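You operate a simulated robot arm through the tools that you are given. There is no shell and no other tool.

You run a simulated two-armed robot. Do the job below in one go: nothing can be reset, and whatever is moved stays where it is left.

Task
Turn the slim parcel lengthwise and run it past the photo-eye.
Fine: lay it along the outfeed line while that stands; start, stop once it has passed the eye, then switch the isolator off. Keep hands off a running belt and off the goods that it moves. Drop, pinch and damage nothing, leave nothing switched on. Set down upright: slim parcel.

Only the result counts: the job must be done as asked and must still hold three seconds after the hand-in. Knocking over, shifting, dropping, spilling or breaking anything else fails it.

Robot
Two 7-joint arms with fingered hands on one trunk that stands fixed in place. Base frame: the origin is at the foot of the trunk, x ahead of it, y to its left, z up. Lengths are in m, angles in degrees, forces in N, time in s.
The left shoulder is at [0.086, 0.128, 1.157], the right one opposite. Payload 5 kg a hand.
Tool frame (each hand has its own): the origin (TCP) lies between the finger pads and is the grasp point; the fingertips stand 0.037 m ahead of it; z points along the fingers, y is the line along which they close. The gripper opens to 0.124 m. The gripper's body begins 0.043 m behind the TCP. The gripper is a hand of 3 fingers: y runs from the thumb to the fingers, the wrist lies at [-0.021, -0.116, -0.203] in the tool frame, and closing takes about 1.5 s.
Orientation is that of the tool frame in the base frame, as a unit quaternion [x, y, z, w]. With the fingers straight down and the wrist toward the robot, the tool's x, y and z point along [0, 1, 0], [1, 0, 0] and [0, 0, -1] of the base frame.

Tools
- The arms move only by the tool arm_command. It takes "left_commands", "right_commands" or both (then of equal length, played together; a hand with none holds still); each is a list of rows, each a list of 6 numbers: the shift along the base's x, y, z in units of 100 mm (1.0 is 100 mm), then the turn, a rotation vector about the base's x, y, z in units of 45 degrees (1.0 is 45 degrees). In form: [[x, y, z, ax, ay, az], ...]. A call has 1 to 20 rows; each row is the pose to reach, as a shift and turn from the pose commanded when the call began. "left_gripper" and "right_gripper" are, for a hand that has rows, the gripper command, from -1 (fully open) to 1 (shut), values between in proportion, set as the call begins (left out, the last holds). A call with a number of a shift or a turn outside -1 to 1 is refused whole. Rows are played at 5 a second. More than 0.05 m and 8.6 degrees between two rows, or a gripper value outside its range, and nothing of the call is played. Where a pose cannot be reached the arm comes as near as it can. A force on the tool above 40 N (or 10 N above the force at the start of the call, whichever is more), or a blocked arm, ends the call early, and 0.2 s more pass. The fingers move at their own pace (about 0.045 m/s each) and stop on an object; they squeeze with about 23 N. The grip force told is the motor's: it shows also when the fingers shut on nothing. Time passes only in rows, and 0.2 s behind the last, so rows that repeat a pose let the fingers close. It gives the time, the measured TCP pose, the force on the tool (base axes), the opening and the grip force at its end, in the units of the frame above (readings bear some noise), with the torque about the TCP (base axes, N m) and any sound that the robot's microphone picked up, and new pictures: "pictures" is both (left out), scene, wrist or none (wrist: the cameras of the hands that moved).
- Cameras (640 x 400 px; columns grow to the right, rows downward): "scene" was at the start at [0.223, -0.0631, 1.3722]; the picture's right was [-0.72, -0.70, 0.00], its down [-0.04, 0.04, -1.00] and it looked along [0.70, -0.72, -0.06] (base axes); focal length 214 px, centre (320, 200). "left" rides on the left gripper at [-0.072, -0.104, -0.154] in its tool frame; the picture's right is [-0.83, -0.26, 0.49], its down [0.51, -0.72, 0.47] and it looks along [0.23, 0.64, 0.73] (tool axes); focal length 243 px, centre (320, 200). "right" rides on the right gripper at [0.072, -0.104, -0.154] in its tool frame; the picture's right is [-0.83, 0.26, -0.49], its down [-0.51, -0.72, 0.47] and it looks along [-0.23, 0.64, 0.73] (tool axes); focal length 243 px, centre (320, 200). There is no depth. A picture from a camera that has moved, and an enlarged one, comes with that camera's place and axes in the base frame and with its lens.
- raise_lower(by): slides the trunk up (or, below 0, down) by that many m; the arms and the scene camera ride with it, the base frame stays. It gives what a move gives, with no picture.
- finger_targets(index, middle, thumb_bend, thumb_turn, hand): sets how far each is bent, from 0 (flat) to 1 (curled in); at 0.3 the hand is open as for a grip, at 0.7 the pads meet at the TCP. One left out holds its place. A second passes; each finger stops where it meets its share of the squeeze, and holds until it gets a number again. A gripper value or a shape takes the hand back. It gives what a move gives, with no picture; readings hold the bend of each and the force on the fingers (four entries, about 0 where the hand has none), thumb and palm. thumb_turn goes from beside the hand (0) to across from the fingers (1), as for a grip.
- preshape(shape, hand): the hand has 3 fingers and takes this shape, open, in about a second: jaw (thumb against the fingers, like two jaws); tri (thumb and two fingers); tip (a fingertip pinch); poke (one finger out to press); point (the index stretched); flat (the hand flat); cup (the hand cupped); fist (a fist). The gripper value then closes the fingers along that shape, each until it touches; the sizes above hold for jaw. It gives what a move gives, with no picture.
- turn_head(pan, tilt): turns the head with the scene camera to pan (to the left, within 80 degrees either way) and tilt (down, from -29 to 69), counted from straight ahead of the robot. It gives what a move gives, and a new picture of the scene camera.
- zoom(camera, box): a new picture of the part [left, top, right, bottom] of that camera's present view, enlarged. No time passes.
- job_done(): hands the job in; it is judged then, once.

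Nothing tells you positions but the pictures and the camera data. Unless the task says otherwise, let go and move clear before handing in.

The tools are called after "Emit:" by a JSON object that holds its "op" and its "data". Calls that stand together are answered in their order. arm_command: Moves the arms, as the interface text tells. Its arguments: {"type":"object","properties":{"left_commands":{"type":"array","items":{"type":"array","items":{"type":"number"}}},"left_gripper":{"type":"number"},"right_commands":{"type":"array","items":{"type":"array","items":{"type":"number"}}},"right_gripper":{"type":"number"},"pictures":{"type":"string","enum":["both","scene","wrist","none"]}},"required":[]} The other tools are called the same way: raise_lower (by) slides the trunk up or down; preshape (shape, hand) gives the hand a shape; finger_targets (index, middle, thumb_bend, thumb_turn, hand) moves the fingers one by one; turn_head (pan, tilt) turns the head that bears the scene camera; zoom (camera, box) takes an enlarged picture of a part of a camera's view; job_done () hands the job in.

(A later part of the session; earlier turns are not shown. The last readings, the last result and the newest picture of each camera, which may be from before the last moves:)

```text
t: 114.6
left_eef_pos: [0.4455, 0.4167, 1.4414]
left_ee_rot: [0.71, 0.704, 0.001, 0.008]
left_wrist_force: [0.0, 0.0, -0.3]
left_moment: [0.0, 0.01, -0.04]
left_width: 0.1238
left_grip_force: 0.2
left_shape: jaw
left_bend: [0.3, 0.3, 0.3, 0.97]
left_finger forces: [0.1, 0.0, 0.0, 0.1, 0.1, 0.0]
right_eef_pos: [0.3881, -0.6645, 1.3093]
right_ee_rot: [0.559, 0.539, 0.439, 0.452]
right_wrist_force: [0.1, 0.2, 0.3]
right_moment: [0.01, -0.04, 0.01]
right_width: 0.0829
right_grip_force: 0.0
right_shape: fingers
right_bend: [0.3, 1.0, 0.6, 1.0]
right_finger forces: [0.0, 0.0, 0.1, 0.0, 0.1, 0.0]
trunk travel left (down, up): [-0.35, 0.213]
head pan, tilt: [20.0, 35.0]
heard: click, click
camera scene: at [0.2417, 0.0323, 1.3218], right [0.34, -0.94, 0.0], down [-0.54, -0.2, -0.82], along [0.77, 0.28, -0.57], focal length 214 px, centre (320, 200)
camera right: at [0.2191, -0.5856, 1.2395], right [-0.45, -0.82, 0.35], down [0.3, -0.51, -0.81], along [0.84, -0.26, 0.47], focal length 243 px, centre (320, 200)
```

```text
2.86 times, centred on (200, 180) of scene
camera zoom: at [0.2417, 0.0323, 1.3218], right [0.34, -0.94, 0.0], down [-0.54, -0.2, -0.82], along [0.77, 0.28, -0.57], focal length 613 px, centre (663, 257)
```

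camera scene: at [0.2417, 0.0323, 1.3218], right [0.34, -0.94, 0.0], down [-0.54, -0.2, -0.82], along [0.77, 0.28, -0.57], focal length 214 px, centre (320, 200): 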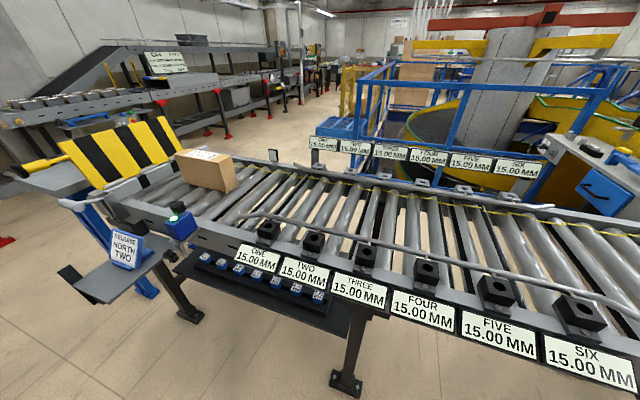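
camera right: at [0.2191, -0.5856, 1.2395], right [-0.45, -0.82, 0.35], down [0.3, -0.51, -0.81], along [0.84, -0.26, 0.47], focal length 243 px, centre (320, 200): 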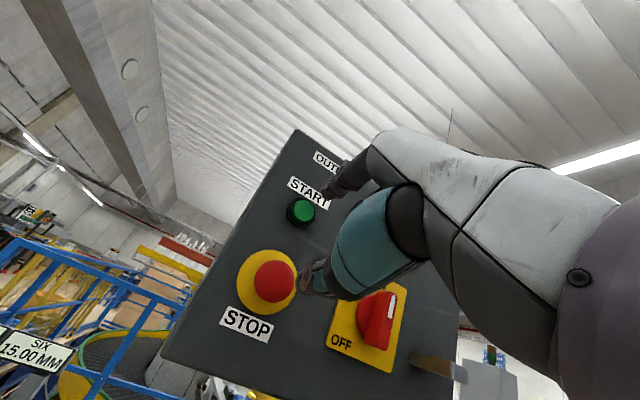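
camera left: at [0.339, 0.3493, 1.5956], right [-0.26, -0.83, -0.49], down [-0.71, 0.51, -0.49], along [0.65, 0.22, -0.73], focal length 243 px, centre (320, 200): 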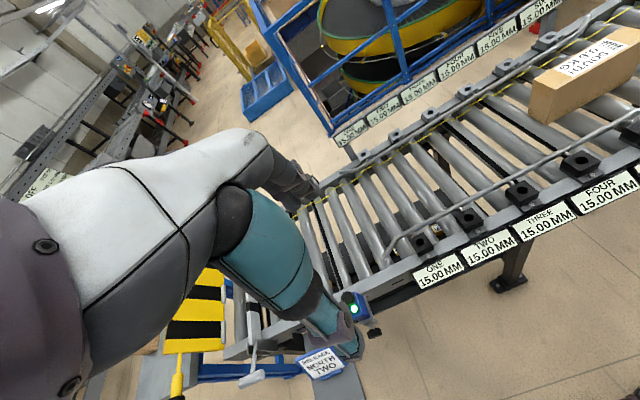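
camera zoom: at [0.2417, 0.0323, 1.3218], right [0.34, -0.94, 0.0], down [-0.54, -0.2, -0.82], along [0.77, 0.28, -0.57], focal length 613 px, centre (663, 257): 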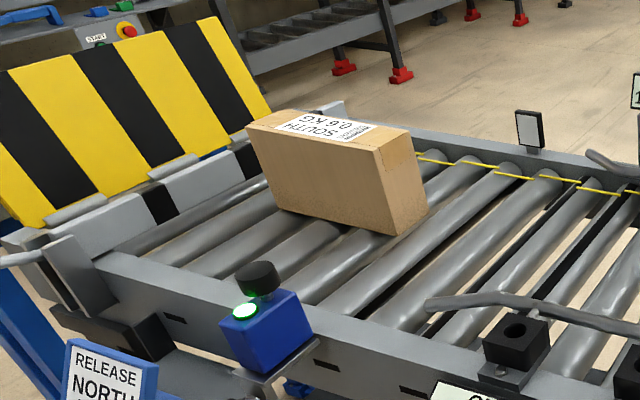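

Two clicks were heard and the eye lamp is green again, so the parcel has fully passed the eye. I'll verify that the belt is really stopped and the display agrees.

Emit:
{"op": "arm_command", "data": {"right_commands": [[-0.1, 0, 0, 0, 0, 0], [-0.2, 0, 0, 0, 0, 0], [-0.3, 0, 0, 0, 0, 0]], "pictures": "scene"}}

Emit:
{"op": "zoom", "data": {"camera": "scene", "box": [100, 110, 300, 250]}}

Emit:
{"op": "turn_head", "data": {"pan": -62, "tilt": 5}}

Emit:
{"op": "zoom", "data": {"camera": "scene", "box": [290, 140, 410, 240]}}

```text
t: 115.4
left_eef_pos: [0.4463, 0.4172, 1.4433]
left_ee_rot: [0.71, 0.704, 0.001, 0.008]
left_wrist_force: [-0.5, 0.2, -0.6]
left_moment: [0.02, -0.02, -0.03]
left_width: 0.1239
left_grip_force: 0.1
left_shape: jaw
left_bend: [0.3, 0.3, 0.3, 0.97]
left_finger forces: [0.0, 0.0, 0.0, 0.0, 0.0, 0.1]
right_eef_pos: [0.358, -0.6619, 1.3101]
right_ee_rot: [0.559, 0.54, 0.439, 0.451]
right_wrist_force: [0.4, -0.1, 0.7]
right_moment: [0.01, 0.03, 0.03]
right_width: 0.0827
right_grip_force: 0.1
right_shape: fingers
right_bend: [0.3, 1.0, 0.6, 1.0]
right_finger forces: [0.0, 0.0, 0.1, 0.1, 0.1, 0.0]
trunk travel left (down, up): [-0.35, 0.213]
head pan, tilt: [20.0, 35.0]
camera scene: at [0.2417, 0.0326, 1.3218], right [0.34, -0.94, 0.0], down [-0.54, -0.2, -0.82], along [0.77, 0.28, -0.57], focal length 214 px, centre (320, 200)
```

scene: 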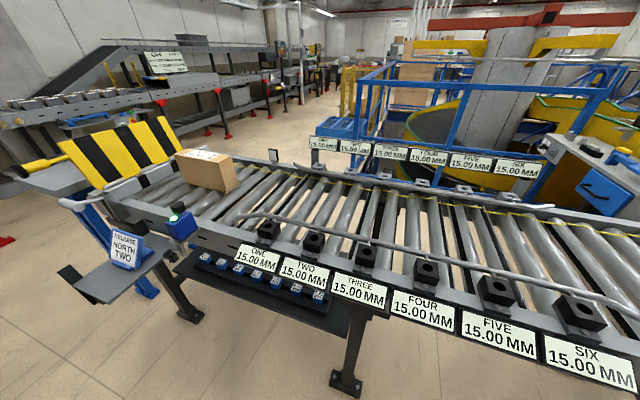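

```text
2.86 times, centred on (200, 180) of scene
camera zoom: at [0.2417, 0.0326, 1.3218], right [0.34, -0.94, 0.0], down [-0.54, -0.2, -0.82], along [0.77, 0.28, -0.57], focal length 613 px, centre (663, 257)
```

zoom: 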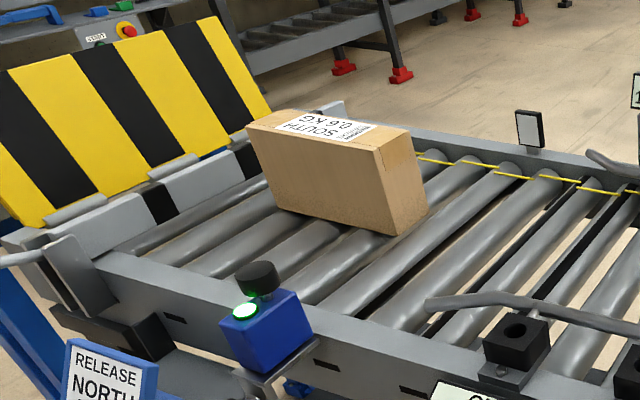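

```text
t: 116.9
left_eef_pos: [0.4463, 0.417, 1.4418]
left_ee_rot: [0.71, 0.704, 0.002, 0.008]
left_wrist_force: [0.1, 0.2, -0.1]
left_moment: [-0.02, -0.02, -0.01]
left_width: 0.1234
left_grip_force: 0.1
left_shape: jaw
left_bend: [0.3, 0.3, 0.3, 0.97]
left_finger forces: [0.0, 0.0, 0.0, 0.0, 0.0, 0.0]
right_eef_pos: [0.3581, -0.6619, 1.3092]
right_ee_rot: [0.559, 0.54, 0.439, 0.451]
right_wrist_force: [0.2, 1.3, 0.1]
right_moment: [0.0, 0.05, 0.02]
right_width: 0.0832
right_grip_force: 0.0
right_shape: fingers
right_bend: [0.3, 1.0, 0.6, 1.0]
right_finger forces: [0.0, 0.0, 0.0, 0.1, 0.1, 0.0]
trunk travel left (down, up): [-0.35, 0.213]
head pan, tilt: [-62.0, 5.0]
camera scene: at [0.2024, -0.0787, 1.3699], right [-0.88, -0.47, 0.0], down [-0.04, 0.08, -1.0], along [0.47, -0.88, -0.09], focal length 214 px, centre (320, 200)
```

scene: 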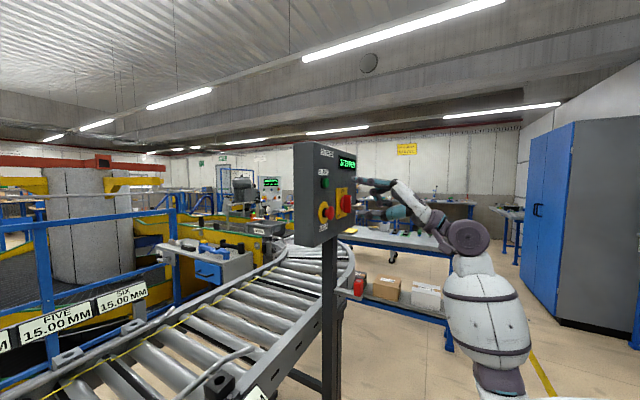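

```text
4.00 times, centred on (350, 190) of scene
camera zoom: at [0.2024, -0.0787, 1.3699], right [-0.88, -0.47, 0.0], down [-0.04, 0.08, -1.0], along [0.47, -0.88, -0.09], focal length 858 px, centre (200, 240)
```

zoom: 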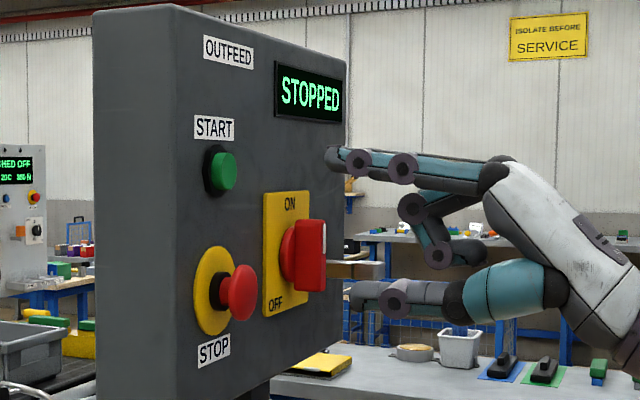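

Belt stopped, display STOPPED, and the parcel upright well past the eye (tail at y≈0.615). Now the isolator. I'll measure its handle from both cameras.

Emit:
{"op": "zoom", "data": {"camera": "right", "box": [300, 220, 460, 380]}}

Emit:
{"op": "zoom", "data": {"camera": "scene", "box": [325, 175, 375, 225]}}

```text
2.50 times, centred on (380, 300) of right
camera zoom: at [0.1896, -0.5842, 1.2396], right [-0.45, -0.82, 0.35], down [0.3, -0.51, -0.81], along [0.84, -0.26, 0.47], focal length 606 px, centre (170, -50)
```

zoom: 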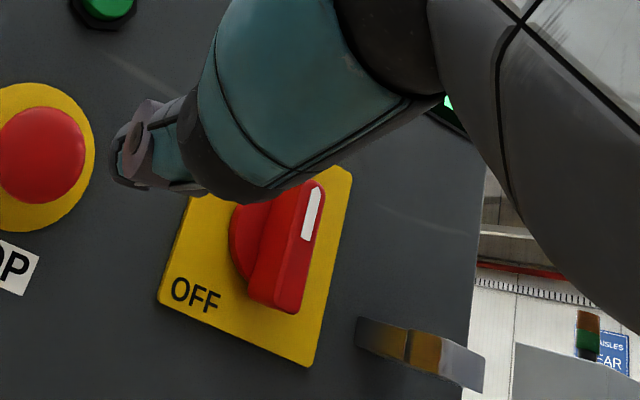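

```text
8.00 times, centred on (350, 200) of scene
camera zoom: at [0.2024, -0.0787, 1.3699], right [-0.88, -0.47, 0.0], down [-0.04, 0.08, -1.0], along [0.47, -0.88, -0.09], focal length 1716 px, centre (80, 200)
```

zoom: 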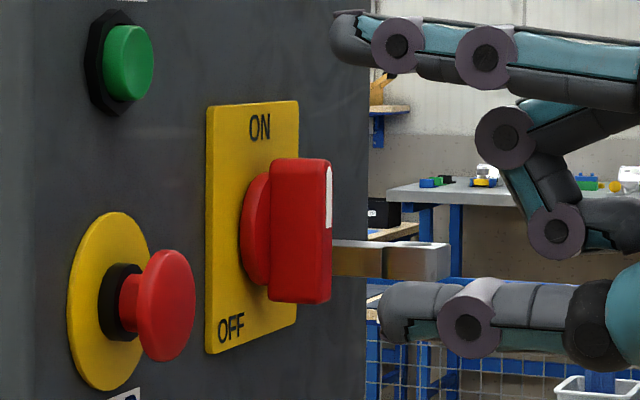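

The isolator bar is about 62 mm long and 13 mm wide, centred at [0.459–0.483, -0.792, 1.288]. A metal lug sticks out to its right at y≈-0.88. I'll grip the bar with the jaw half-open and turn it. First I back off, form the jaw and level the hand.

Emit:
{"op": "arm_command", "data": {"right_commands": [[-0.05, -0.05, 0, 0, -0.07, 0], [-0.1, -0.15, 0, 0, -0.14, 0], [-0.15, -0.25, 0, 0, -0.2, 0.02], [-0.2, -0.4, 0, 0, -0.267, 0.04], [-0.2, -0.5, 0, 0, -0.267, 0.04]], "pictures": "none"}}

Emit:
{"op": "preshape", "data": {"shape": "jaw", "hand": "right"}}

Emit:
{"op": "arm_command", "data": {"right_commands": [[0, -0.05, 0, 0.15, 0, 0], [0, -0.1, 0, 0.3, 0, 0], [0, -0.15, 0, 0.45, 0, 0], [0, -0.2, 0, 0.6, 0, 0], [0, -0.25, 0, 0.75, 0, 0], [0, -0.3, 0, 0.9, 0, 0], [0, -0.35, 0, 1.0, 0, 0]], "right_gripper": 0, "pictures": "scene"}}

```text
t: 118.1
left_eef_pos: [0.4456, 0.4166, 1.4424]
left_ee_rot: [0.71, 0.704, 0.001, 0.008]
left_wrist_force: [0.1, 0.0, 0.1]
left_moment: [-0.02, 0.03, -0.04]
left_width: 0.1239
left_grip_force: 0.0
left_shape: jaw
left_bend: [0.3, 0.3, 0.3, 0.97]
left_finger forces: [0.1, 0.0, 0.0, 0.1, 0.1, 0.0]
right_eef_pos: [0.3391, -0.7129, 1.311]
right_ee_rot: [0.501, 0.498, 0.502, 0.498]
right_wrist_force: [-0.4, -0.5, -0.4]
right_moment: [-0.05, -0.01, 0.06]
right_width: 0.0829
right_grip_force: 0.0
right_shape: fingers
right_bend: [0.3, 1.0, 0.6, 1.0]
right_finger forces: [0.1, 0.0, 0.0, 0.0, 0.1, 0.1]
trunk travel left (down, up): [-0.35, 0.213]
head pan, tilt: [-62.0, 5.0]
```

```text
t: 119.0
left_eef_pos: [0.4455, 0.4175, 1.4417]
left_ee_rot: [0.71, 0.704, 0.002, 0.008]
left_wrist_force: [0.8, -0.2, -0.6]
left_moment: [0.01, -0.01, 0.05]
left_width: 0.1238
left_grip_force: 0.1
left_shape: jaw
left_bend: [0.3, 0.3, 0.3, 0.97]
left_finger forces: [0.1, 0.0, 0.1, 0.0, 0.0, 0.0]
right_eef_pos: [0.3395, -0.7137, 1.3106]
right_ee_rot: [0.501, 0.498, 0.502, 0.498]
right_wrist_force: [-1.0, 1.0, 0.1]
right_moment: [-0.01, 0.0, 0.0]
right_width: 0.1236
right_grip_force: 0.1
right_shape: jaw
right_bend: [0.3, 0.3, 0.3, 0.98]
right_finger forces: [0.0, 0.0, 0.1, 0.0, 0.0, 0.1]
trunk travel left (down, up): [-0.35, 0.213]
head pan, tilt: [-62.0, 5.0]
```

```text
t: 120.6
left_eef_pos: [0.4453, 0.4177, 1.4421]
left_ee_rot: [0.71, 0.704, 0.003, 0.008]
left_wrist_force: [-0.4, 0.0, -0.6]
left_moment: [-0.03, 0.02, 0.01]
left_width: 0.1238
left_grip_force: 0.1
left_shape: jaw
left_bend: [0.3, 0.3, 0.3, 0.97]
left_finger forces: [0.0, 0.0, 0.0, 0.1, 0.0, 0.0]
right_eef_pos: [0.339, -0.7477, 1.3107]
right_ee_rot: [0.655, 0.267, 0.654, 0.268]
right_wrist_force: [-0.2, 0.6, -0.1]
right_moment: [0.0, 0.0, -0.01]
right_width: 0.0626
right_grip_force: 0.0
right_shape: jaw
right_bend: [0.74, 0.45, 0.69, 1.0]
right_finger forces: [0.1, 0.0, 0.0, 0.0, 0.0, 0.0]
trunk travel left (down, up): [-0.35, 0.213]
head pan, tilt: [-62.0, 5.0]
camera scene: at [0.2023, -0.0787, 1.3699], right [-0.88, -0.47, 0.0], down [-0.04, 0.08, -1.0], along [0.47, -0.88, -0.09], focal length 214 px, centre (320, 200)
```

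scene: 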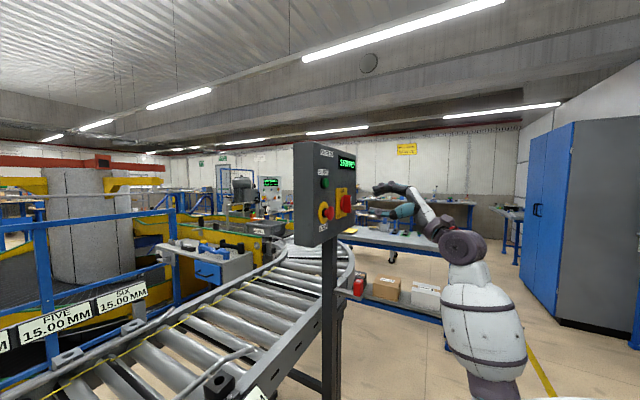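

I'll check how the half-open jaw looks before continuing the roll.

Emit:
{"op": "zoom", "data": {"camera": "scene", "box": [310, 150, 450, 250]}}

Emit:
{"op": "zoom", "data": {"camera": "right", "box": [0, 0, 640, 400]}}

```text
4.00 times, centred on (380, 200) of scene
camera zoom: at [0.2023, -0.0787, 1.3699], right [-0.88, -0.47, 0.0], down [-0.04, 0.08, -1.0], along [0.47, -0.88, -0.09], focal length 858 px, centre (80, 200)
```

zoom: 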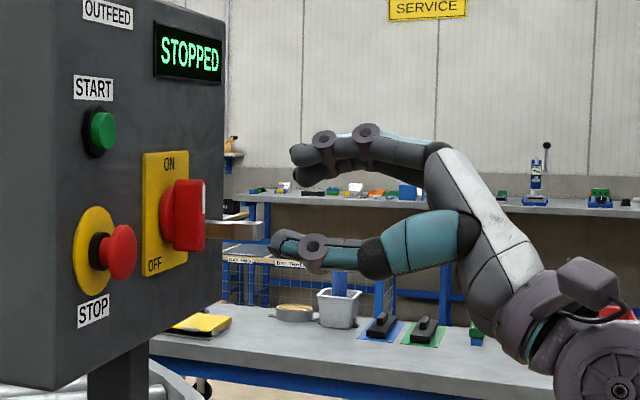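

```text
1.00 times, centred on (320, 200) of right (not enlarged: the box is as wide or as high as the picture)
camera zoom: at [0.187, -0.6228, 1.2885], right [-0.49, -0.77, -0.41], down [0.47, 0.16, -0.87], along [0.73, -0.62, 0.29], focal length 243 px, centre (320, 200)
```

zoom: 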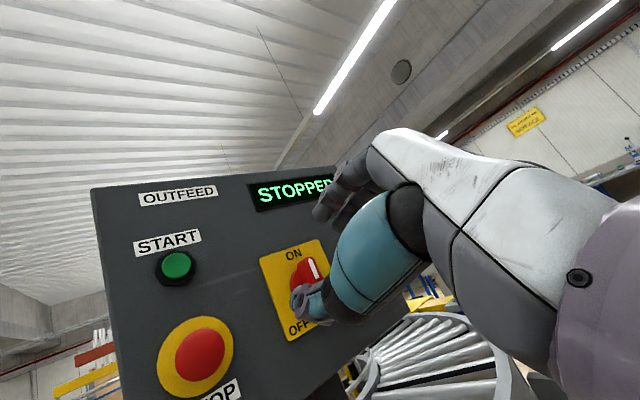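

The jaw looks right. I'll complete the roll to 90° and line the jaw up with the isolator bar.

Emit:
{"op": "arm_command", "data": {"right_commands": [[0, -0.06, -0.03, 0.15, 0, 0], [0, -0.12, -0.06, 0.3, 0, 0], [0, -0.18, -0.1, 0.45, 0, 0], [0, -0.25, -0.13, 0.6, 0, 0], [0, -0.32, -0.17, 0.75, 0, 0], [0, -0.38, -0.2, 0.9, 0, 0], [0, -0.43, -0.23, 1.0, 0, 0], [0, -0.43, -0.23, 1.0, 0, 0]], "pictures": "both"}}

Emit:
{"op": "zoom", "data": {"camera": "scene", "box": [310, 150, 450, 250]}}

Emit:
{"op": "zoom", "data": {"camera": "right", "box": [160, 130, 360, 330]}}

```text
t: 122.4
left_eef_pos: [0.4457, 0.4175, 1.4421]
left_ee_rot: [0.71, 0.704, 0.001, 0.009]
left_wrist_force: [0.7, 0.1, -0.5]
left_moment: [0.0, -0.01, -0.02]
left_width: 0.1239
left_grip_force: 0.1
left_shape: jaw
left_bend: [0.3, 0.3, 0.3, 0.97]
left_finger forces: [0.1, 0.0, 0.0, 0.0, 0.1, 0.0]
right_eef_pos: [0.3398, -0.7905, 1.2881]
right_ee_rot: [0.707, -0.004, 0.708, -0.003]
right_wrist_force: [-0.3, 0.1, 0.1]
right_moment: [0.0, 0.0, 0.0]
right_width: 0.0626
right_grip_force: 0.0
right_shape: jaw
right_bend: [0.74, 0.45, 0.69, 1.0]
right_finger forces: [0.0, 0.0, 0.0, 0.0, 0.0, 0.1]
trunk travel left (down, up): [-0.35, 0.213]
head pan, tilt: [-62.0, 5.0]
camera scene: at [0.2023, -0.0786, 1.3699], right [-0.88, -0.47, 0.0], down [-0.04, 0.08, -1.0], along [0.47, -0.88, -0.09], focal length 214 px, centre (320, 200)
camera right: at [0.187, -0.6867, 1.3607], right [-0.49, -0.25, -0.83], down [0.47, 0.73, -0.5], along [0.73, -0.64, -0.24], focal length 243 px, centre (320, 200)
```

scene: 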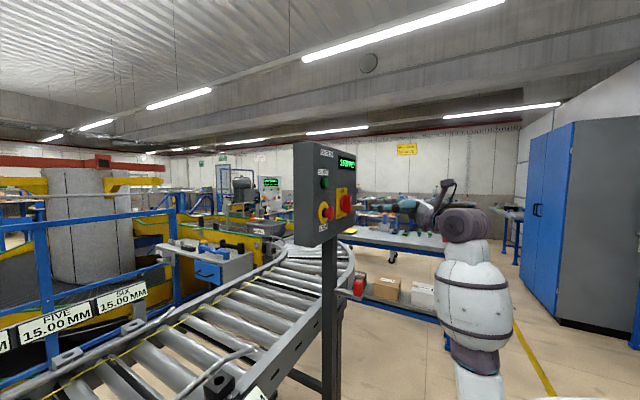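
right: 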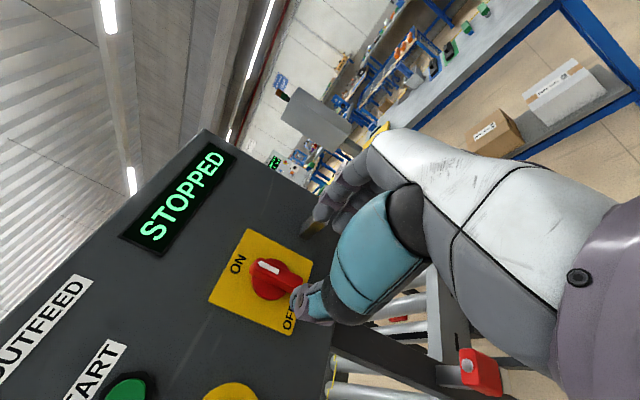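

```text
4.00 times, centred on (380, 200) of scene
camera zoom: at [0.2023, -0.0786, 1.3699], right [-0.88, -0.47, 0.0], down [-0.04, 0.08, -1.0], along [0.47, -0.88, -0.09], focal length 858 px, centre (80, 200)
```

zoom: 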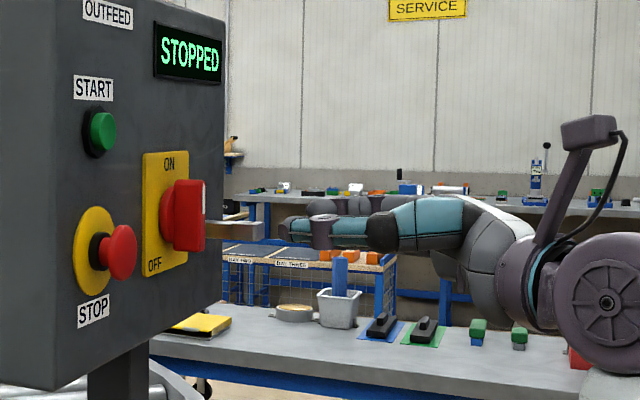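

```text
2.00 times, centred on (260, 230) of right
camera zoom: at [0.187, -0.6867, 1.3607], right [-0.49, -0.25, -0.83], down [0.47, 0.73, -0.5], along [0.73, -0.64, -0.24], focal length 485 px, centre (440, 140)
```

zoom: 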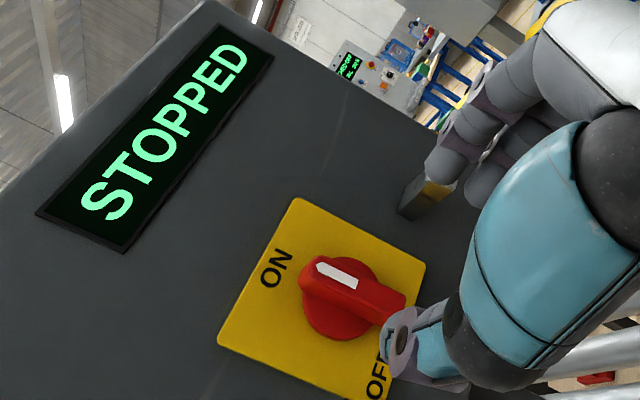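

The jaw is level with the bar. I'll advance 6 cm, stopping just short of it, and re-check.

Emit:
{"op": "arm_command", "data": {"right_commands": [[0.15, -0.025, 0, 0, 0, 0], [0.3, -0.025, 0, 0, 0, 0], [0.45, -0.025, 0, 0, 0, 0], [0.6, -0.025, 0, 0, 0, 0], [0.6, -0.025, 0, 0, 0, 0]], "pictures": "both"}}

Emit:
{"op": "zoom", "data": {"camera": "scene", "box": [320, 170, 400, 230]}}

Emit:
{"op": "zoom", "data": {"camera": "right", "box": [200, 160, 380, 340]}}

```text
t: 123.6
left_eef_pos: [0.4452, 0.4174, 1.4431]
left_ee_rot: [0.71, 0.704, 0.002, 0.009]
left_wrist_force: [0.2, -0.5, -0.2]
left_moment: [0.01, 0.02, -0.01]
left_width: 0.1238
left_grip_force: 0.1
left_shape: jaw
left_bend: [0.3, 0.3, 0.3, 0.97]
left_finger forces: [0.0, 0.1, 0.0, 0.0, 0.0, 0.0]
right_eef_pos: [0.4008, -0.7933, 1.2885]
right_ee_rot: [0.706, -0.003, 0.708, -0.002]
right_wrist_force: [-0.6, -0.4, -0.5]
right_moment: [-0.03, 0.01, 0.0]
right_width: 0.0626
right_grip_force: 0.1
right_shape: jaw
right_bend: [0.74, 0.45, 0.69, 1.0]
right_finger forces: [0.0, 0.1, 0.0, 0.0, 0.1, 0.0]
trunk travel left (down, up): [-0.35, 0.213]
head pan, tilt: [-62.0, 5.0]
camera scene: at [0.2019, -0.0786, 1.37], right [-0.88, -0.47, 0.0], down [-0.04, 0.08, -1.0], along [0.47, -0.88, -0.09], focal length 214 px, centre (320, 200)
camera right: at [0.2463, -0.6895, 1.3616], right [-0.49, -0.26, -0.83], down [0.47, 0.72, -0.5], along [0.73, -0.64, -0.24], focal length 243 px, centre (320, 200)
```

scene: 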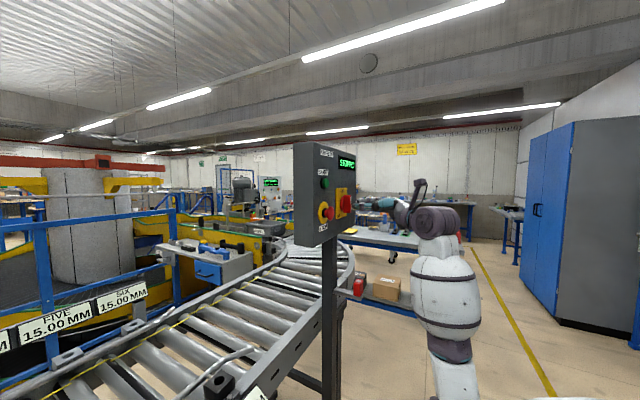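
right: 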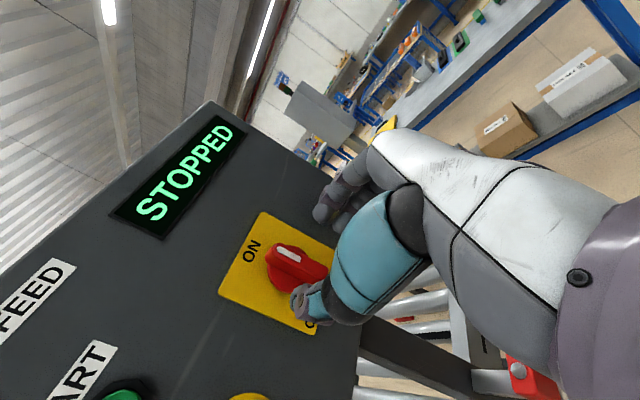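

```text
6.67 times, centred on (360, 200) of scene
camera zoom: at [0.2019, -0.0786, 1.37], right [-0.88, -0.47, 0.0], down [-0.04, 0.08, -1.0], along [0.47, -0.88, -0.09], focal length 1430 px, centre (53, 200)
```

zoom: 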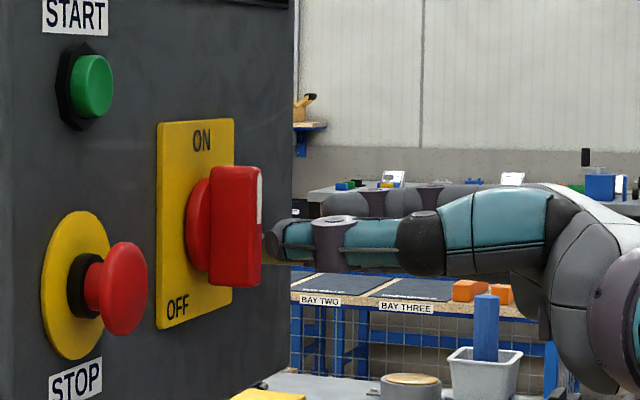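

```text
2.22 times, centred on (290, 250) of right
camera zoom: at [0.2463, -0.6895, 1.3616], right [-0.49, -0.26, -0.83], down [0.47, 0.72, -0.5], along [0.73, -0.64, -0.24], focal length 539 px, centre (387, 89)
```

zoom: 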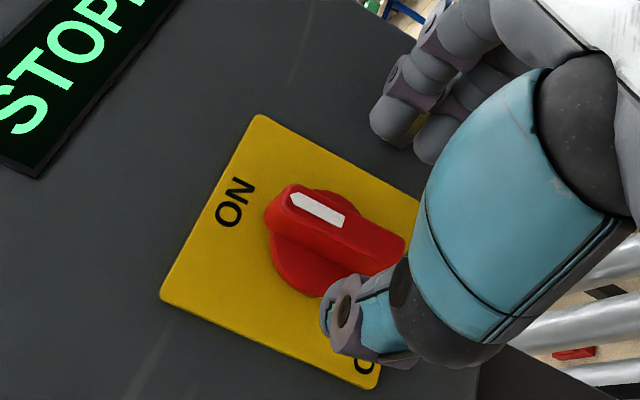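

The jaw straddles the bar with even clearance. I'll advance the last 3.5 cm and close gently.

Emit:
{"op": "arm_command", "data": {"right_commands": [[0.1, 0, 0, 0, 0, 0], [0.2, 0, 0, 0, 0, 0], [0.28, 0, 0, 0, 0, 0], [0.35, 0, 0, 0, 0, 0], [0.35, 0, 0, 0, 0, 0]], "pictures": "none"}}

Emit:
{"op": "zoom", "data": {"camera": "scene", "box": [320, 170, 400, 230]}}

Emit:
{"op": "zoom", "data": {"camera": "right", "box": [200, 160, 380, 340]}}

```text
t: 124.8
left_eef_pos: [0.4463, 0.4171, 1.4431]
left_ee_rot: [0.711, 0.703, 0.001, 0.008]
left_wrist_force: [0.1, -0.3, 0.4]
left_moment: [-0.03, 0.0, -0.02]
left_width: 0.1238
left_grip_force: 0.1
left_shape: jaw
left_bend: [0.3, 0.3, 0.3, 0.97]
left_finger forces: [0.0, 0.1, 0.0, 0.0, 0.0, 0.0]
right_eef_pos: [0.4344, -0.7917, 1.2862]
right_ee_rot: [0.707, -0.002, 0.707, -0.002]
right_wrist_force: [0.5, -0.2, 0.1]
right_moment: [0.05, 0.03, -0.02]
right_width: 0.0624
right_grip_force: 0.2
right_shape: jaw
right_bend: [0.74, 0.45, 0.69, 1.0]
right_finger forces: [0.0, 0.0, 0.0, 0.1, 0.0, 0.0]
trunk travel left (down, up): [-0.35, 0.213]
head pan, tilt: [-62.0, 5.0]
```

```text
6.67 times, centred on (360, 200) of scene
camera zoom: at [0.2022, -0.0787, 1.3699], right [-0.88, -0.47, 0.0], down [-0.04, 0.08, -1.0], along [0.47, -0.88, -0.09], focal length 1430 px, centre (53, 200)
```

zoom: 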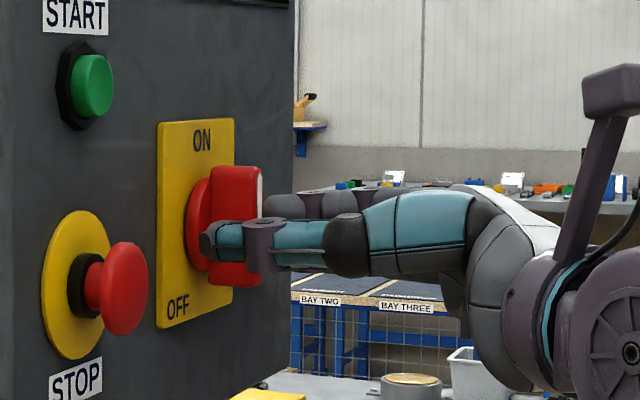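

```text
2.22 times, centred on (290, 250) of right
camera zoom: at [0.2814, -0.6894, 1.359], right [-0.49, -0.26, -0.83], down [0.47, 0.72, -0.5], along [0.73, -0.64, -0.24], focal length 539 px, centre (387, 89)
```

zoom: 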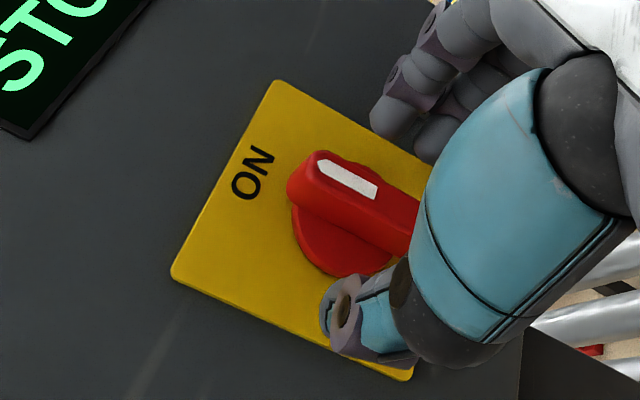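

The fingers are alongside the bar, so I close on it.

Emit:
{"op": "arm_command", "data": {"right_commands": [[0, 0, 0, 0, 0, 0], [0, 0, 0, 0, 0, 0], [0, 0, 0, 0, 0, 0], [0, 0, 0, 0, 0, 0], [0, 0, 0, 0, 0, 0], [0, 0, 0, 0, 0, 0]], "right_gripper": 0.85, "pictures": "none"}}

Emit:
{"op": "zoom", "data": {"camera": "scene", "box": [320, 170, 400, 230]}}

Emit:
{"op": "zoom", "data": {"camera": "right", "box": [200, 160, 380, 340]}}

```text
t: 126.2
left_eef_pos: [0.4465, 0.4168, 1.4428]
left_ee_rot: [0.71, 0.704, 0.001, 0.007]
left_wrist_force: [0.7, 0.1, 0.4]
left_moment: [0.01, 0.0, -0.02]
left_width: 0.1237
left_grip_force: 0.0
left_shape: jaw
left_bend: [0.3, 0.3, 0.3, 0.97]
left_finger forces: [0.0, 0.0, 0.0, 0.0, 0.1, 0.1]
right_eef_pos: [0.4345, -0.7943, 1.2853]
right_ee_rot: [0.707, -0.003, 0.707, -0.002]
right_wrist_force: [0.5, -1.8, 1.6]
right_moment: [0.03, -0.04, -0.1]
right_width: 0.0125
right_grip_force: 23.2
right_shape: jaw
right_bend: [0.72, 0.63, 0.73, 1.0]
right_finger forces: [13.8, 7.5, 0.1, 0.1, 19.7, 0.0]
trunk travel left (down, up): [-0.35, 0.213]
head pan, tilt: [-62.0, 5.0]
```

```text
6.67 times, centred on (360, 200) of scene
camera zoom: at [0.2025, -0.0789, 1.3699], right [-0.88, -0.47, 0.0], down [-0.04, 0.08, -1.0], along [0.47, -0.88, -0.09], focal length 1430 px, centre (53, 200)
```

zoom: 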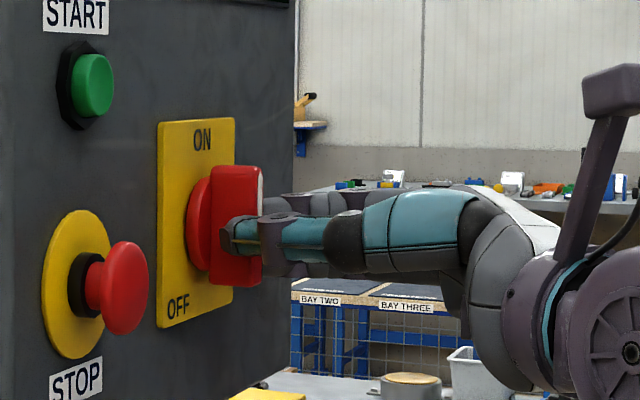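

```text
2.22 times, centred on (290, 250) of right
camera zoom: at [0.2816, -0.6897, 1.3588], right [-0.49, -0.26, -0.83], down [0.47, 0.72, -0.5], along [0.73, -0.64, -0.24], focal length 539 px, centre (387, 89)
```

zoom: 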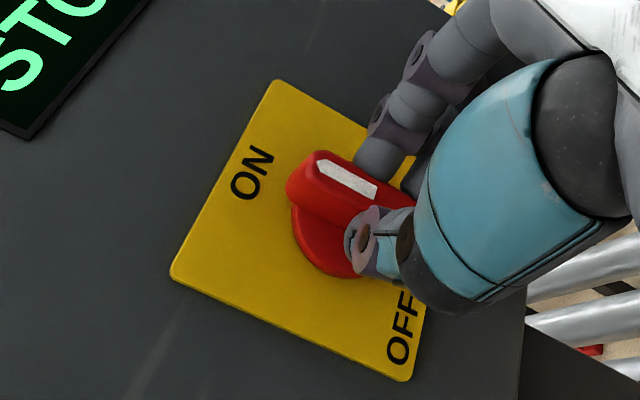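

Gripped: 12.5 mm width, 23 N. I'll start turning counter-clockwise toward OFF, watching the torque.

Emit:
{"op": "arm_command", "data": {"right_commands": [[0, 0, 0, -0.12, 0, 0], [0, 0, 0, -0.24, 0, 0], [0, 0, 0, -0.36, 0, 0], [0, 0, 0, -0.48, 0, 0], [0, 0, 0, -0.6, 0, 0]], "pictures": "none"}}

Emit:
{"op": "zoom", "data": {"camera": "scene", "box": [310, 150, 400, 230]}}

Emit:
{"op": "zoom", "data": {"camera": "right", "box": [160, 140, 380, 340]}}

```text
t: 127.4
left_eef_pos: [0.4461, 0.4166, 1.4433]
left_ee_rot: [0.71, 0.704, 0.002, 0.008]
left_wrist_force: [-0.4, 0.2, -0.4]
left_moment: [-0.01, 0.0, -0.03]
left_width: 0.1237
left_grip_force: 0.0
left_shape: jaw
left_bend: [0.3, 0.3, 0.3, 0.97]
left_finger forces: [0.1, 0.0, 0.0, 0.0, 0.1, 0.0]
right_eef_pos: [0.4344, -0.7931, 1.2863]
right_ee_rot: [0.688, 0.162, 0.688, 0.163]
right_wrist_force: [-1.4, -9.0, -1.4]
right_moment: [0.09, 0.01, -0.29]
right_width: 0.0123
right_grip_force: 23.2
right_shape: jaw
right_bend: [0.72, 0.63, 0.73, 1.0]
right_finger forces: [17.5, 9.3, 0.0, 0.0, 18.7, 0.0]
trunk travel left (down, up): [-0.35, 0.213]
head pan, tilt: [-62.0, 5.0]
```

```text
5.00 times, centred on (355, 190) of scene
camera zoom: at [0.2022, -0.0805, 1.3698], right [-0.88, -0.47, 0.0], down [-0.04, 0.08, -1.0], along [0.47, -0.88, -0.09], focal length 1072 px, centre (145, 250)
```

zoom: 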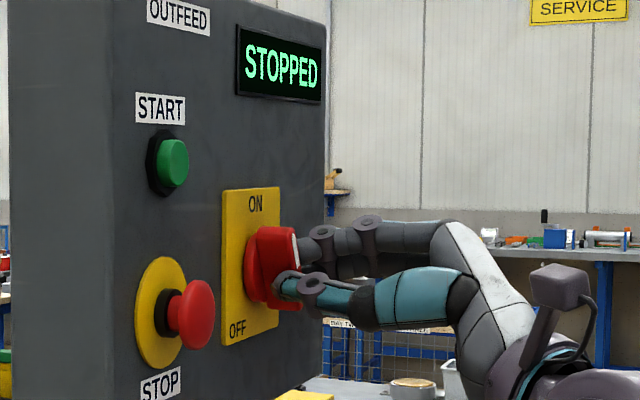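

```text
2.00 times, centred on (270, 240) of right
camera zoom: at [0.2818, -0.6687, 1.3036], right [-0.49, -0.6, -0.63], down [0.47, 0.42, -0.78], along [0.73, -0.68, 0.08], focal length 485 px, centre (420, 120)
```

zoom: 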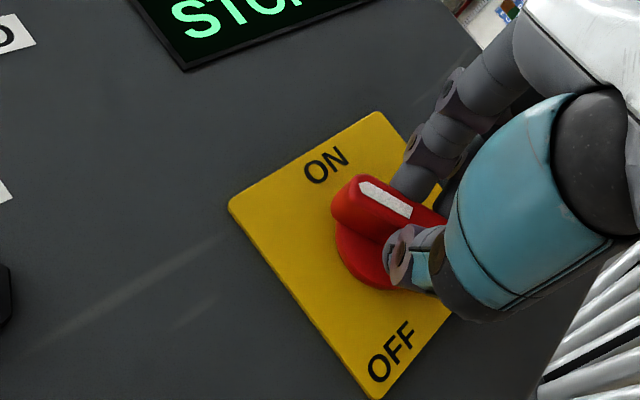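

The handle turns smoothly with the hand, now about 27°. Continuing.

Emit:
{"op": "arm_command", "data": {"right_commands": [[0, -0.01, 0, -0.12, 0, 0], [0, -0.02, 0, -0.24, 0, 0], [0, -0.02, 0, -0.36, 0, 0], [0, -0.02, 0, -0.48, 0, 0], [0, -0.02, 0, -0.6, 0, 0], [0, -0.02, 0, -0.72, 0, 0]], "pictures": "none"}}

Emit:
{"op": "zoom", "data": {"camera": "scene", "box": [310, 150, 400, 230]}}

Emit:
{"op": "zoom", "data": {"camera": "right", "box": [160, 140, 380, 340]}}

```text
t: 128.8
left_eef_pos: [0.4474, 0.4159, 1.443]
left_ee_rot: [0.711, 0.703, 0.001, 0.008]
left_wrist_force: [-0.6, 0.8, 0.5]
left_moment: [0.01, -0.01, 0.02]
left_width: 0.124
left_grip_force: 0.0
left_shape: jaw
left_bend: [0.3, 0.3, 0.3, 0.97]
left_finger forces: [0.0, 0.0, 0.0, 0.0, 0.1, 0.0]
right_eef_pos: [0.4342, -0.796, 1.2855]
right_ee_rot: [0.615, 0.348, 0.616, 0.348]
right_wrist_force: [3.5, -12.0, 3.6]
right_moment: [0.06, -0.17, -0.3]
right_width: 0.0124
right_grip_force: 23.1
right_shape: jaw
right_bend: [0.72, 0.63, 0.73, 1.0]
right_finger forces: [17.2, 9.4, 0.1, 0.0, 17.9, 0.1]
trunk travel left (down, up): [-0.35, 0.213]
head pan, tilt: [-62.0, 5.0]
```

```text
5.00 times, centred on (355, 190) of scene
camera zoom: at [0.2026, -0.0803, 1.3698], right [-0.88, -0.47, 0.0], down [-0.04, 0.08, -1.0], along [0.47, -0.88, -0.09], focal length 1072 px, centre (145, 250)
```

zoom: 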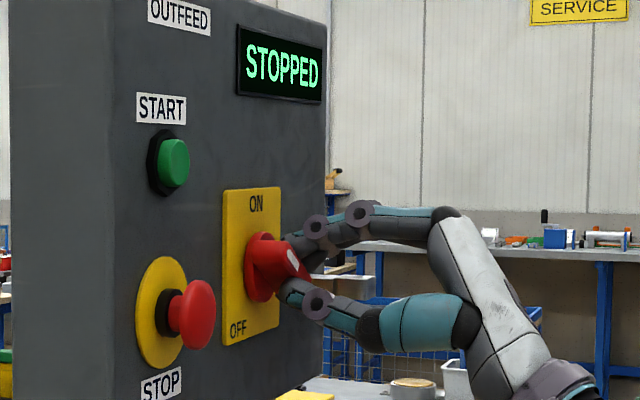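

```text
2.00 times, centred on (270, 240) of right
camera zoom: at [0.2816, -0.6804, 1.2338], right [-0.49, -0.85, -0.2], down [0.47, -0.06, -0.88], along [0.73, -0.53, 0.43], focal length 485 px, centre (420, 120)
```

zoom: 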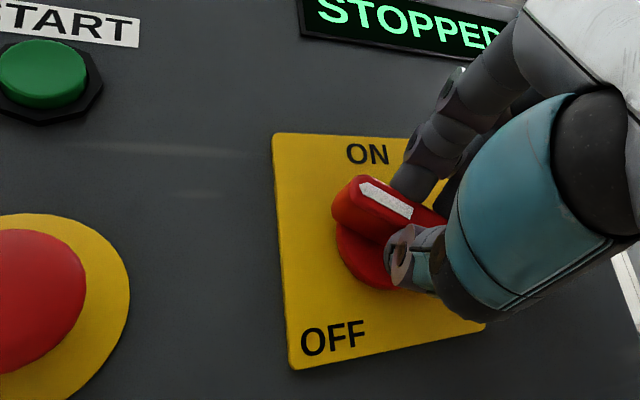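

Now at about 59°, still moving freely. Continuing to 90°.

Emit:
{"op": "arm_command", "data": {"right_commands": [[0, -0.01, 0, -0.12, 0, 0], [0, -0.02, 0, -0.24, 0, 0], [0, -0.02, 0, -0.36, 0, 0], [0, -0.02, 0, -0.48, 0, 0], [0, -0.02, 0, -0.6, 0, 0], [0, -0.02, 0, -0.7, 0, 0]], "pictures": "none"}}

Emit:
{"op": "zoom", "data": {"camera": "scene", "box": [310, 150, 400, 230]}}

Emit:
{"op": "zoom", "data": {"camera": "right", "box": [160, 140, 380, 340]}}

```text
t: 130.2
left_eef_pos: [0.4464, 0.4161, 1.4422]
left_ee_rot: [0.711, 0.703, 0.002, 0.007]
left_wrist_force: [0.6, 0.1, 0.7]
left_moment: [-0.01, 0.03, 0.0]
left_width: 0.1238
left_grip_force: 0.0
left_shape: jaw
left_bend: [0.3, 0.3, 0.3, 0.97]
left_finger forces: [0.0, 0.1, 0.0, 0.0, 0.0, 0.1]
right_eef_pos: [0.4344, -0.7968, 1.2881]
right_ee_rot: [0.497, 0.502, 0.498, 0.504]
right_wrist_force: [1.1, -8.7, 6.3]
right_moment: [0.11, -0.23, -0.2]
right_width: 0.0123
right_grip_force: 23.4
right_shape: jaw
right_bend: [0.72, 0.63, 0.73, 1.0]
right_finger forces: [17.4, 8.6, 0.1, 0.0, 19.1, 0.1]
trunk travel left (down, up): [-0.35, 0.213]
head pan, tilt: [-62.0, 5.0]
```

```text
5.00 times, centred on (355, 190) of scene
camera zoom: at [0.2024, -0.0798, 1.3699], right [-0.88, -0.47, 0.0], down [-0.04, 0.08, -1.0], along [0.47, -0.88, -0.09], focal length 1072 px, centre (145, 250)
```

zoom: 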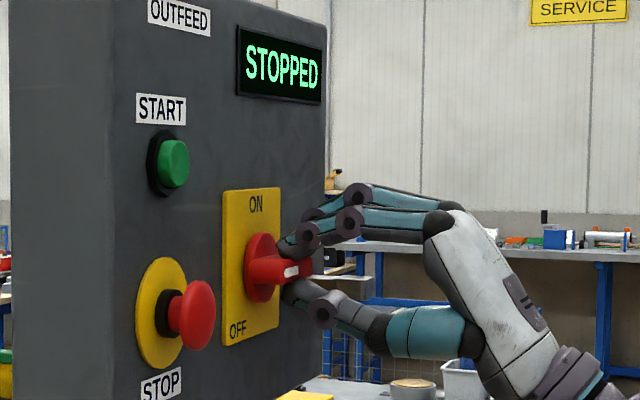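

```text
2.00 times, centred on (270, 240) of right
camera zoom: at [0.2818, -0.7261, 1.182], right [-0.49, -0.83, 0.27], down [0.47, -0.51, -0.72], along [0.73, -0.23, 0.65], focal length 485 px, centre (420, 120)
```

zoom: 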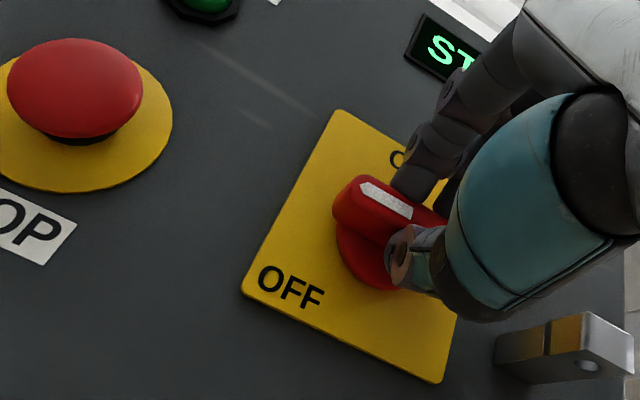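

The handle is at about 90° with no hard stop felt, and the display still reads STOPPED. OFF is marked further down, so I'll continue in small steps.

Emit:
{"op": "arm_command", "data": {"right_commands": [[0, -0.01, 0, -0.1, 0, 0], [0, -0.01, 0, -0.2, 0, 0], [0, -0.01, 0, -0.3, 0, 0]], "pictures": "none"}}

Emit:
{"op": "zoom", "data": {"camera": "scene", "box": [310, 150, 400, 230]}}

Emit:
{"op": "zoom", "data": {"camera": "right", "box": [160, 140, 380, 340]}}

```text
t: 131.0
left_eef_pos: [0.4462, 0.4154, 1.4432]
left_ee_rot: [0.71, 0.704, 0.002, 0.008]
left_wrist_force: [-0.5, -0.2, 0.7]
left_moment: [0.01, -0.03, -0.02]
left_width: 0.1241
left_grip_force: 0.1
left_shape: jaw
left_bend: [0.3, 0.3, 0.3, 0.97]
left_finger forces: [0.1, 0.1, 0.0, 0.0, 0.0, 0.1]
right_eef_pos: [0.4348, -0.7984, 1.2871]
right_ee_rot: [0.435, 0.557, 0.436, 0.558]
right_wrist_force: [2.7, -12.1, 10.1]
right_moment: [0.34, -0.39, -0.29]
right_width: 0.012
right_grip_force: 22.6
right_shape: jaw
right_bend: [0.72, 0.65, 0.74, 1.0]
right_finger forces: [22.7, 5.5, 0.0, 0.0, 18.0, 0.0]
trunk travel left (down, up): [-0.35, 0.213]
head pan, tilt: [-62.0, 5.0]
```

```text
5.00 times, centred on (355, 190) of scene
camera zoom: at [0.2022, -0.0796, 1.3699], right [-0.88, -0.47, 0.0], down [-0.04, 0.08, -1.0], along [0.47, -0.88, -0.09], focal length 1072 px, centre (145, 250)
```

zoom: 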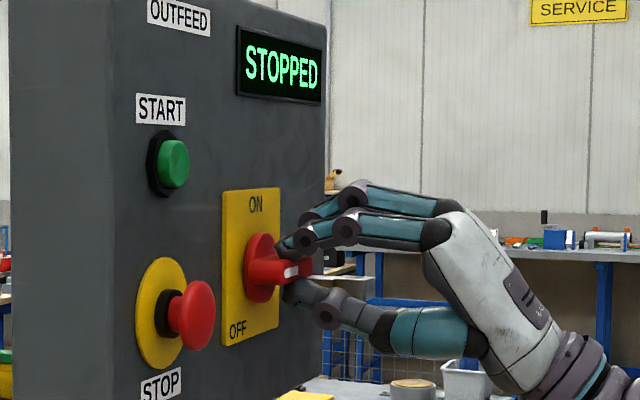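

```text
2.00 times, centred on (270, 240) of right
camera zoom: at [0.2814, -0.7542, 1.1682], right [-0.49, -0.74, 0.45], down [0.47, -0.67, -0.58], along [0.73, -0.07, 0.68], focal length 485 px, centre (420, 120)
```

zoom: 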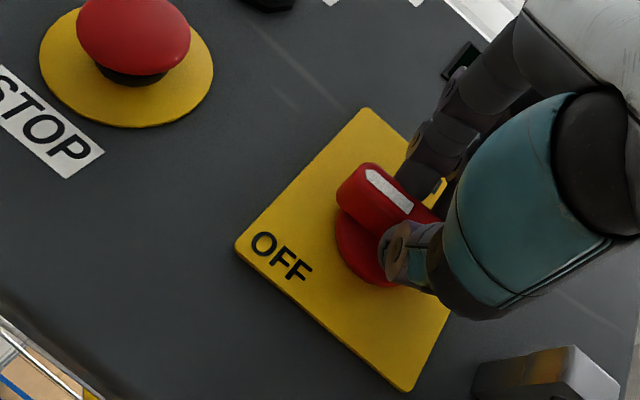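

The bar seems to have reached a stop near 88–90° and the fingers began to slip. I'll wait a moment and re-check the display.

Emit:
{"op": "arm_command", "data": {"right_commands": [[0, 0, 0, 0.1, 0, 0], [0, 0, 0, 0.2, 0, 0], [0, 0, 0, 0.25, 0, 0], [0, 0, 0, 0.25, 0, 0], [0, 0, 0, 0.25, 0, 0]], "pictures": "none"}}

Emit:
{"op": "zoom", "data": {"camera": "scene", "box": [300, 140, 380, 220]}}

Emit:
{"op": "zoom", "data": {"camera": "right", "box": [230, 180, 380, 300]}}

```text
t: 132.2
left_eef_pos: [0.4455, 0.4179, 1.4428]
left_ee_rot: [0.71, 0.704, 0.002, 0.007]
left_wrist_force: [-1.1, 0.4, 0.2]
left_moment: [0.02, 0.02, -0.02]
left_width: 0.124
left_grip_force: 0.0
left_shape: jaw
left_bend: [0.3, 0.3, 0.3, 0.97]
left_finger forces: [0.0, 0.1, 0.0, 0.0, 0.1, 0.1]
right_eef_pos: [0.4341, -0.7995, 1.2869]
right_ee_rot: [0.487, 0.512, 0.488, 0.512]
right_wrist_force: [-1.4, -1.7, 3.8]
right_moment: [0.0, -0.17, -0.08]
right_width: 0.0128
right_grip_force: 22.9
right_shape: jaw
right_bend: [0.72, 0.63, 0.73, 1.0]
right_finger forces: [15.8, 8.8, 0.0, 0.0, 20.9, 0.1]
trunk travel left (down, up): [-0.35, 0.213]
head pan, tilt: [-62.0, 5.0]
```

```text
5.00 times, centred on (340, 180) of scene
camera zoom: at [0.202, -0.0787, 1.37], right [-0.88, -0.47, 0.0], down [-0.04, 0.08, -1.0], along [0.47, -0.88, -0.09], focal length 1072 px, centre (220, 300)
```

zoom: 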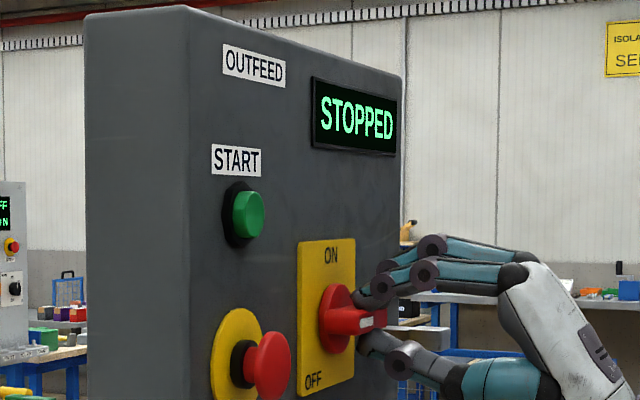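

```text
3.33 times, centred on (305, 240) of right
camera zoom: at [0.2815, -0.731, 1.1792], right [-0.49, -0.82, 0.3], down [0.47, -0.54, -0.7], along [0.73, -0.2, 0.65], focal length 809 px, centre (370, 67)
```

zoom: 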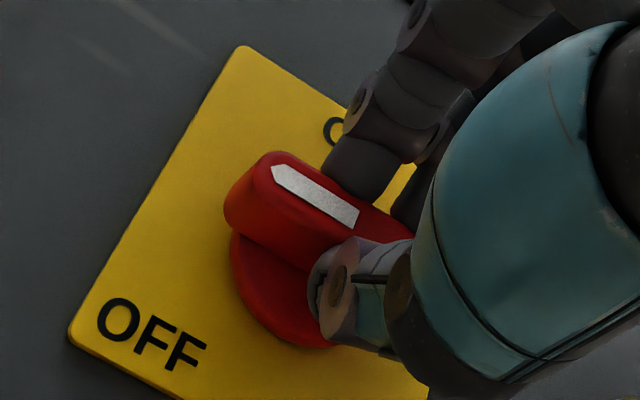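

The display still says STOPPED and no click was heard, so the switch hasn't tripped. I'll regrip nearer the bar's left end for more leverage and push it further.

Emit:
{"op": "arm_command", "data": {"right_commands": [[0, 0, 0, 0, 0, 0], [0, 0, 0, 0, 0, 0], [0, 0, 0, 0, 0, 0]], "right_gripper": 0.4, "pictures": "none"}}

Emit:
{"op": "zoom", "data": {"camera": "right", "box": [190, 150, 380, 310]}}

Emit:
{"op": "zoom", "data": {"camera": "scene", "box": [310, 150, 400, 230]}}

```text
t: 133.0
left_eef_pos: [0.4456, 0.4168, 1.4417]
left_ee_rot: [0.711, 0.703, 0.001, 0.008]
left_wrist_force: [0.0, 0.2, -0.2]
left_moment: [-0.02, -0.01, -0.01]
left_width: 0.1239
left_grip_force: 0.1
left_shape: jaw
left_bend: [0.3, 0.3, 0.3, 0.97]
left_finger forces: [0.0, 0.0, 0.0, 0.0, 0.1, 0.0]
right_eef_pos: [0.4347, -0.7977, 1.2876]
right_ee_rot: [0.488, 0.512, 0.488, 0.512]
right_wrist_force: [1.0, -0.5, -0.2]
right_moment: [0.02, 0.0, 0.01]
right_width: 0.0365
right_grip_force: 0.1
right_shape: jaw
right_bend: [0.74, 0.54, 0.74, 1.0]
right_finger forces: [0.0, 0.0, 0.0, 0.1, 0.0, 0.0]
trunk travel left (down, up): [-0.35, 0.213]
head pan, tilt: [-62.0, 5.0]
```

```text
2.50 times, centred on (285, 230) of right
camera zoom: at [0.2819, -0.731, 1.179], right [-0.49, -0.82, 0.3], down [0.47, -0.54, -0.7], along [0.73, -0.2, 0.65], focal length 606 px, centre (408, 125)
```

zoom: 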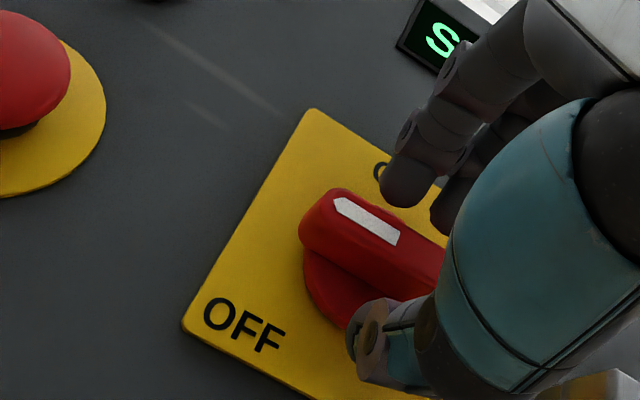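

```text
5.00 times, centred on (355, 190) of scene
camera zoom: at [0.2025, -0.0787, 1.3699], right [-0.88, -0.47, 0.0], down [-0.04, 0.08, -1.0], along [0.47, -0.88, -0.09], focal length 1072 px, centre (145, 250)
```

zoom: 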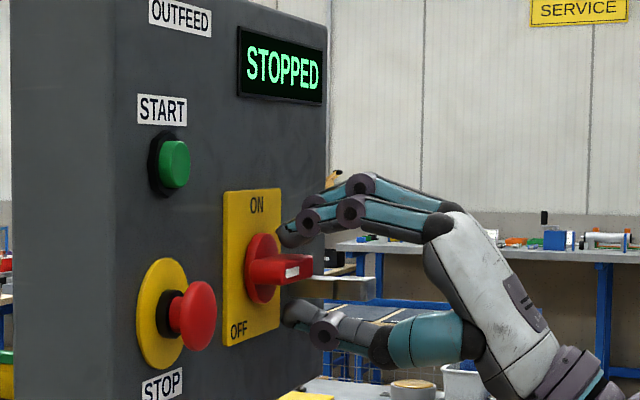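

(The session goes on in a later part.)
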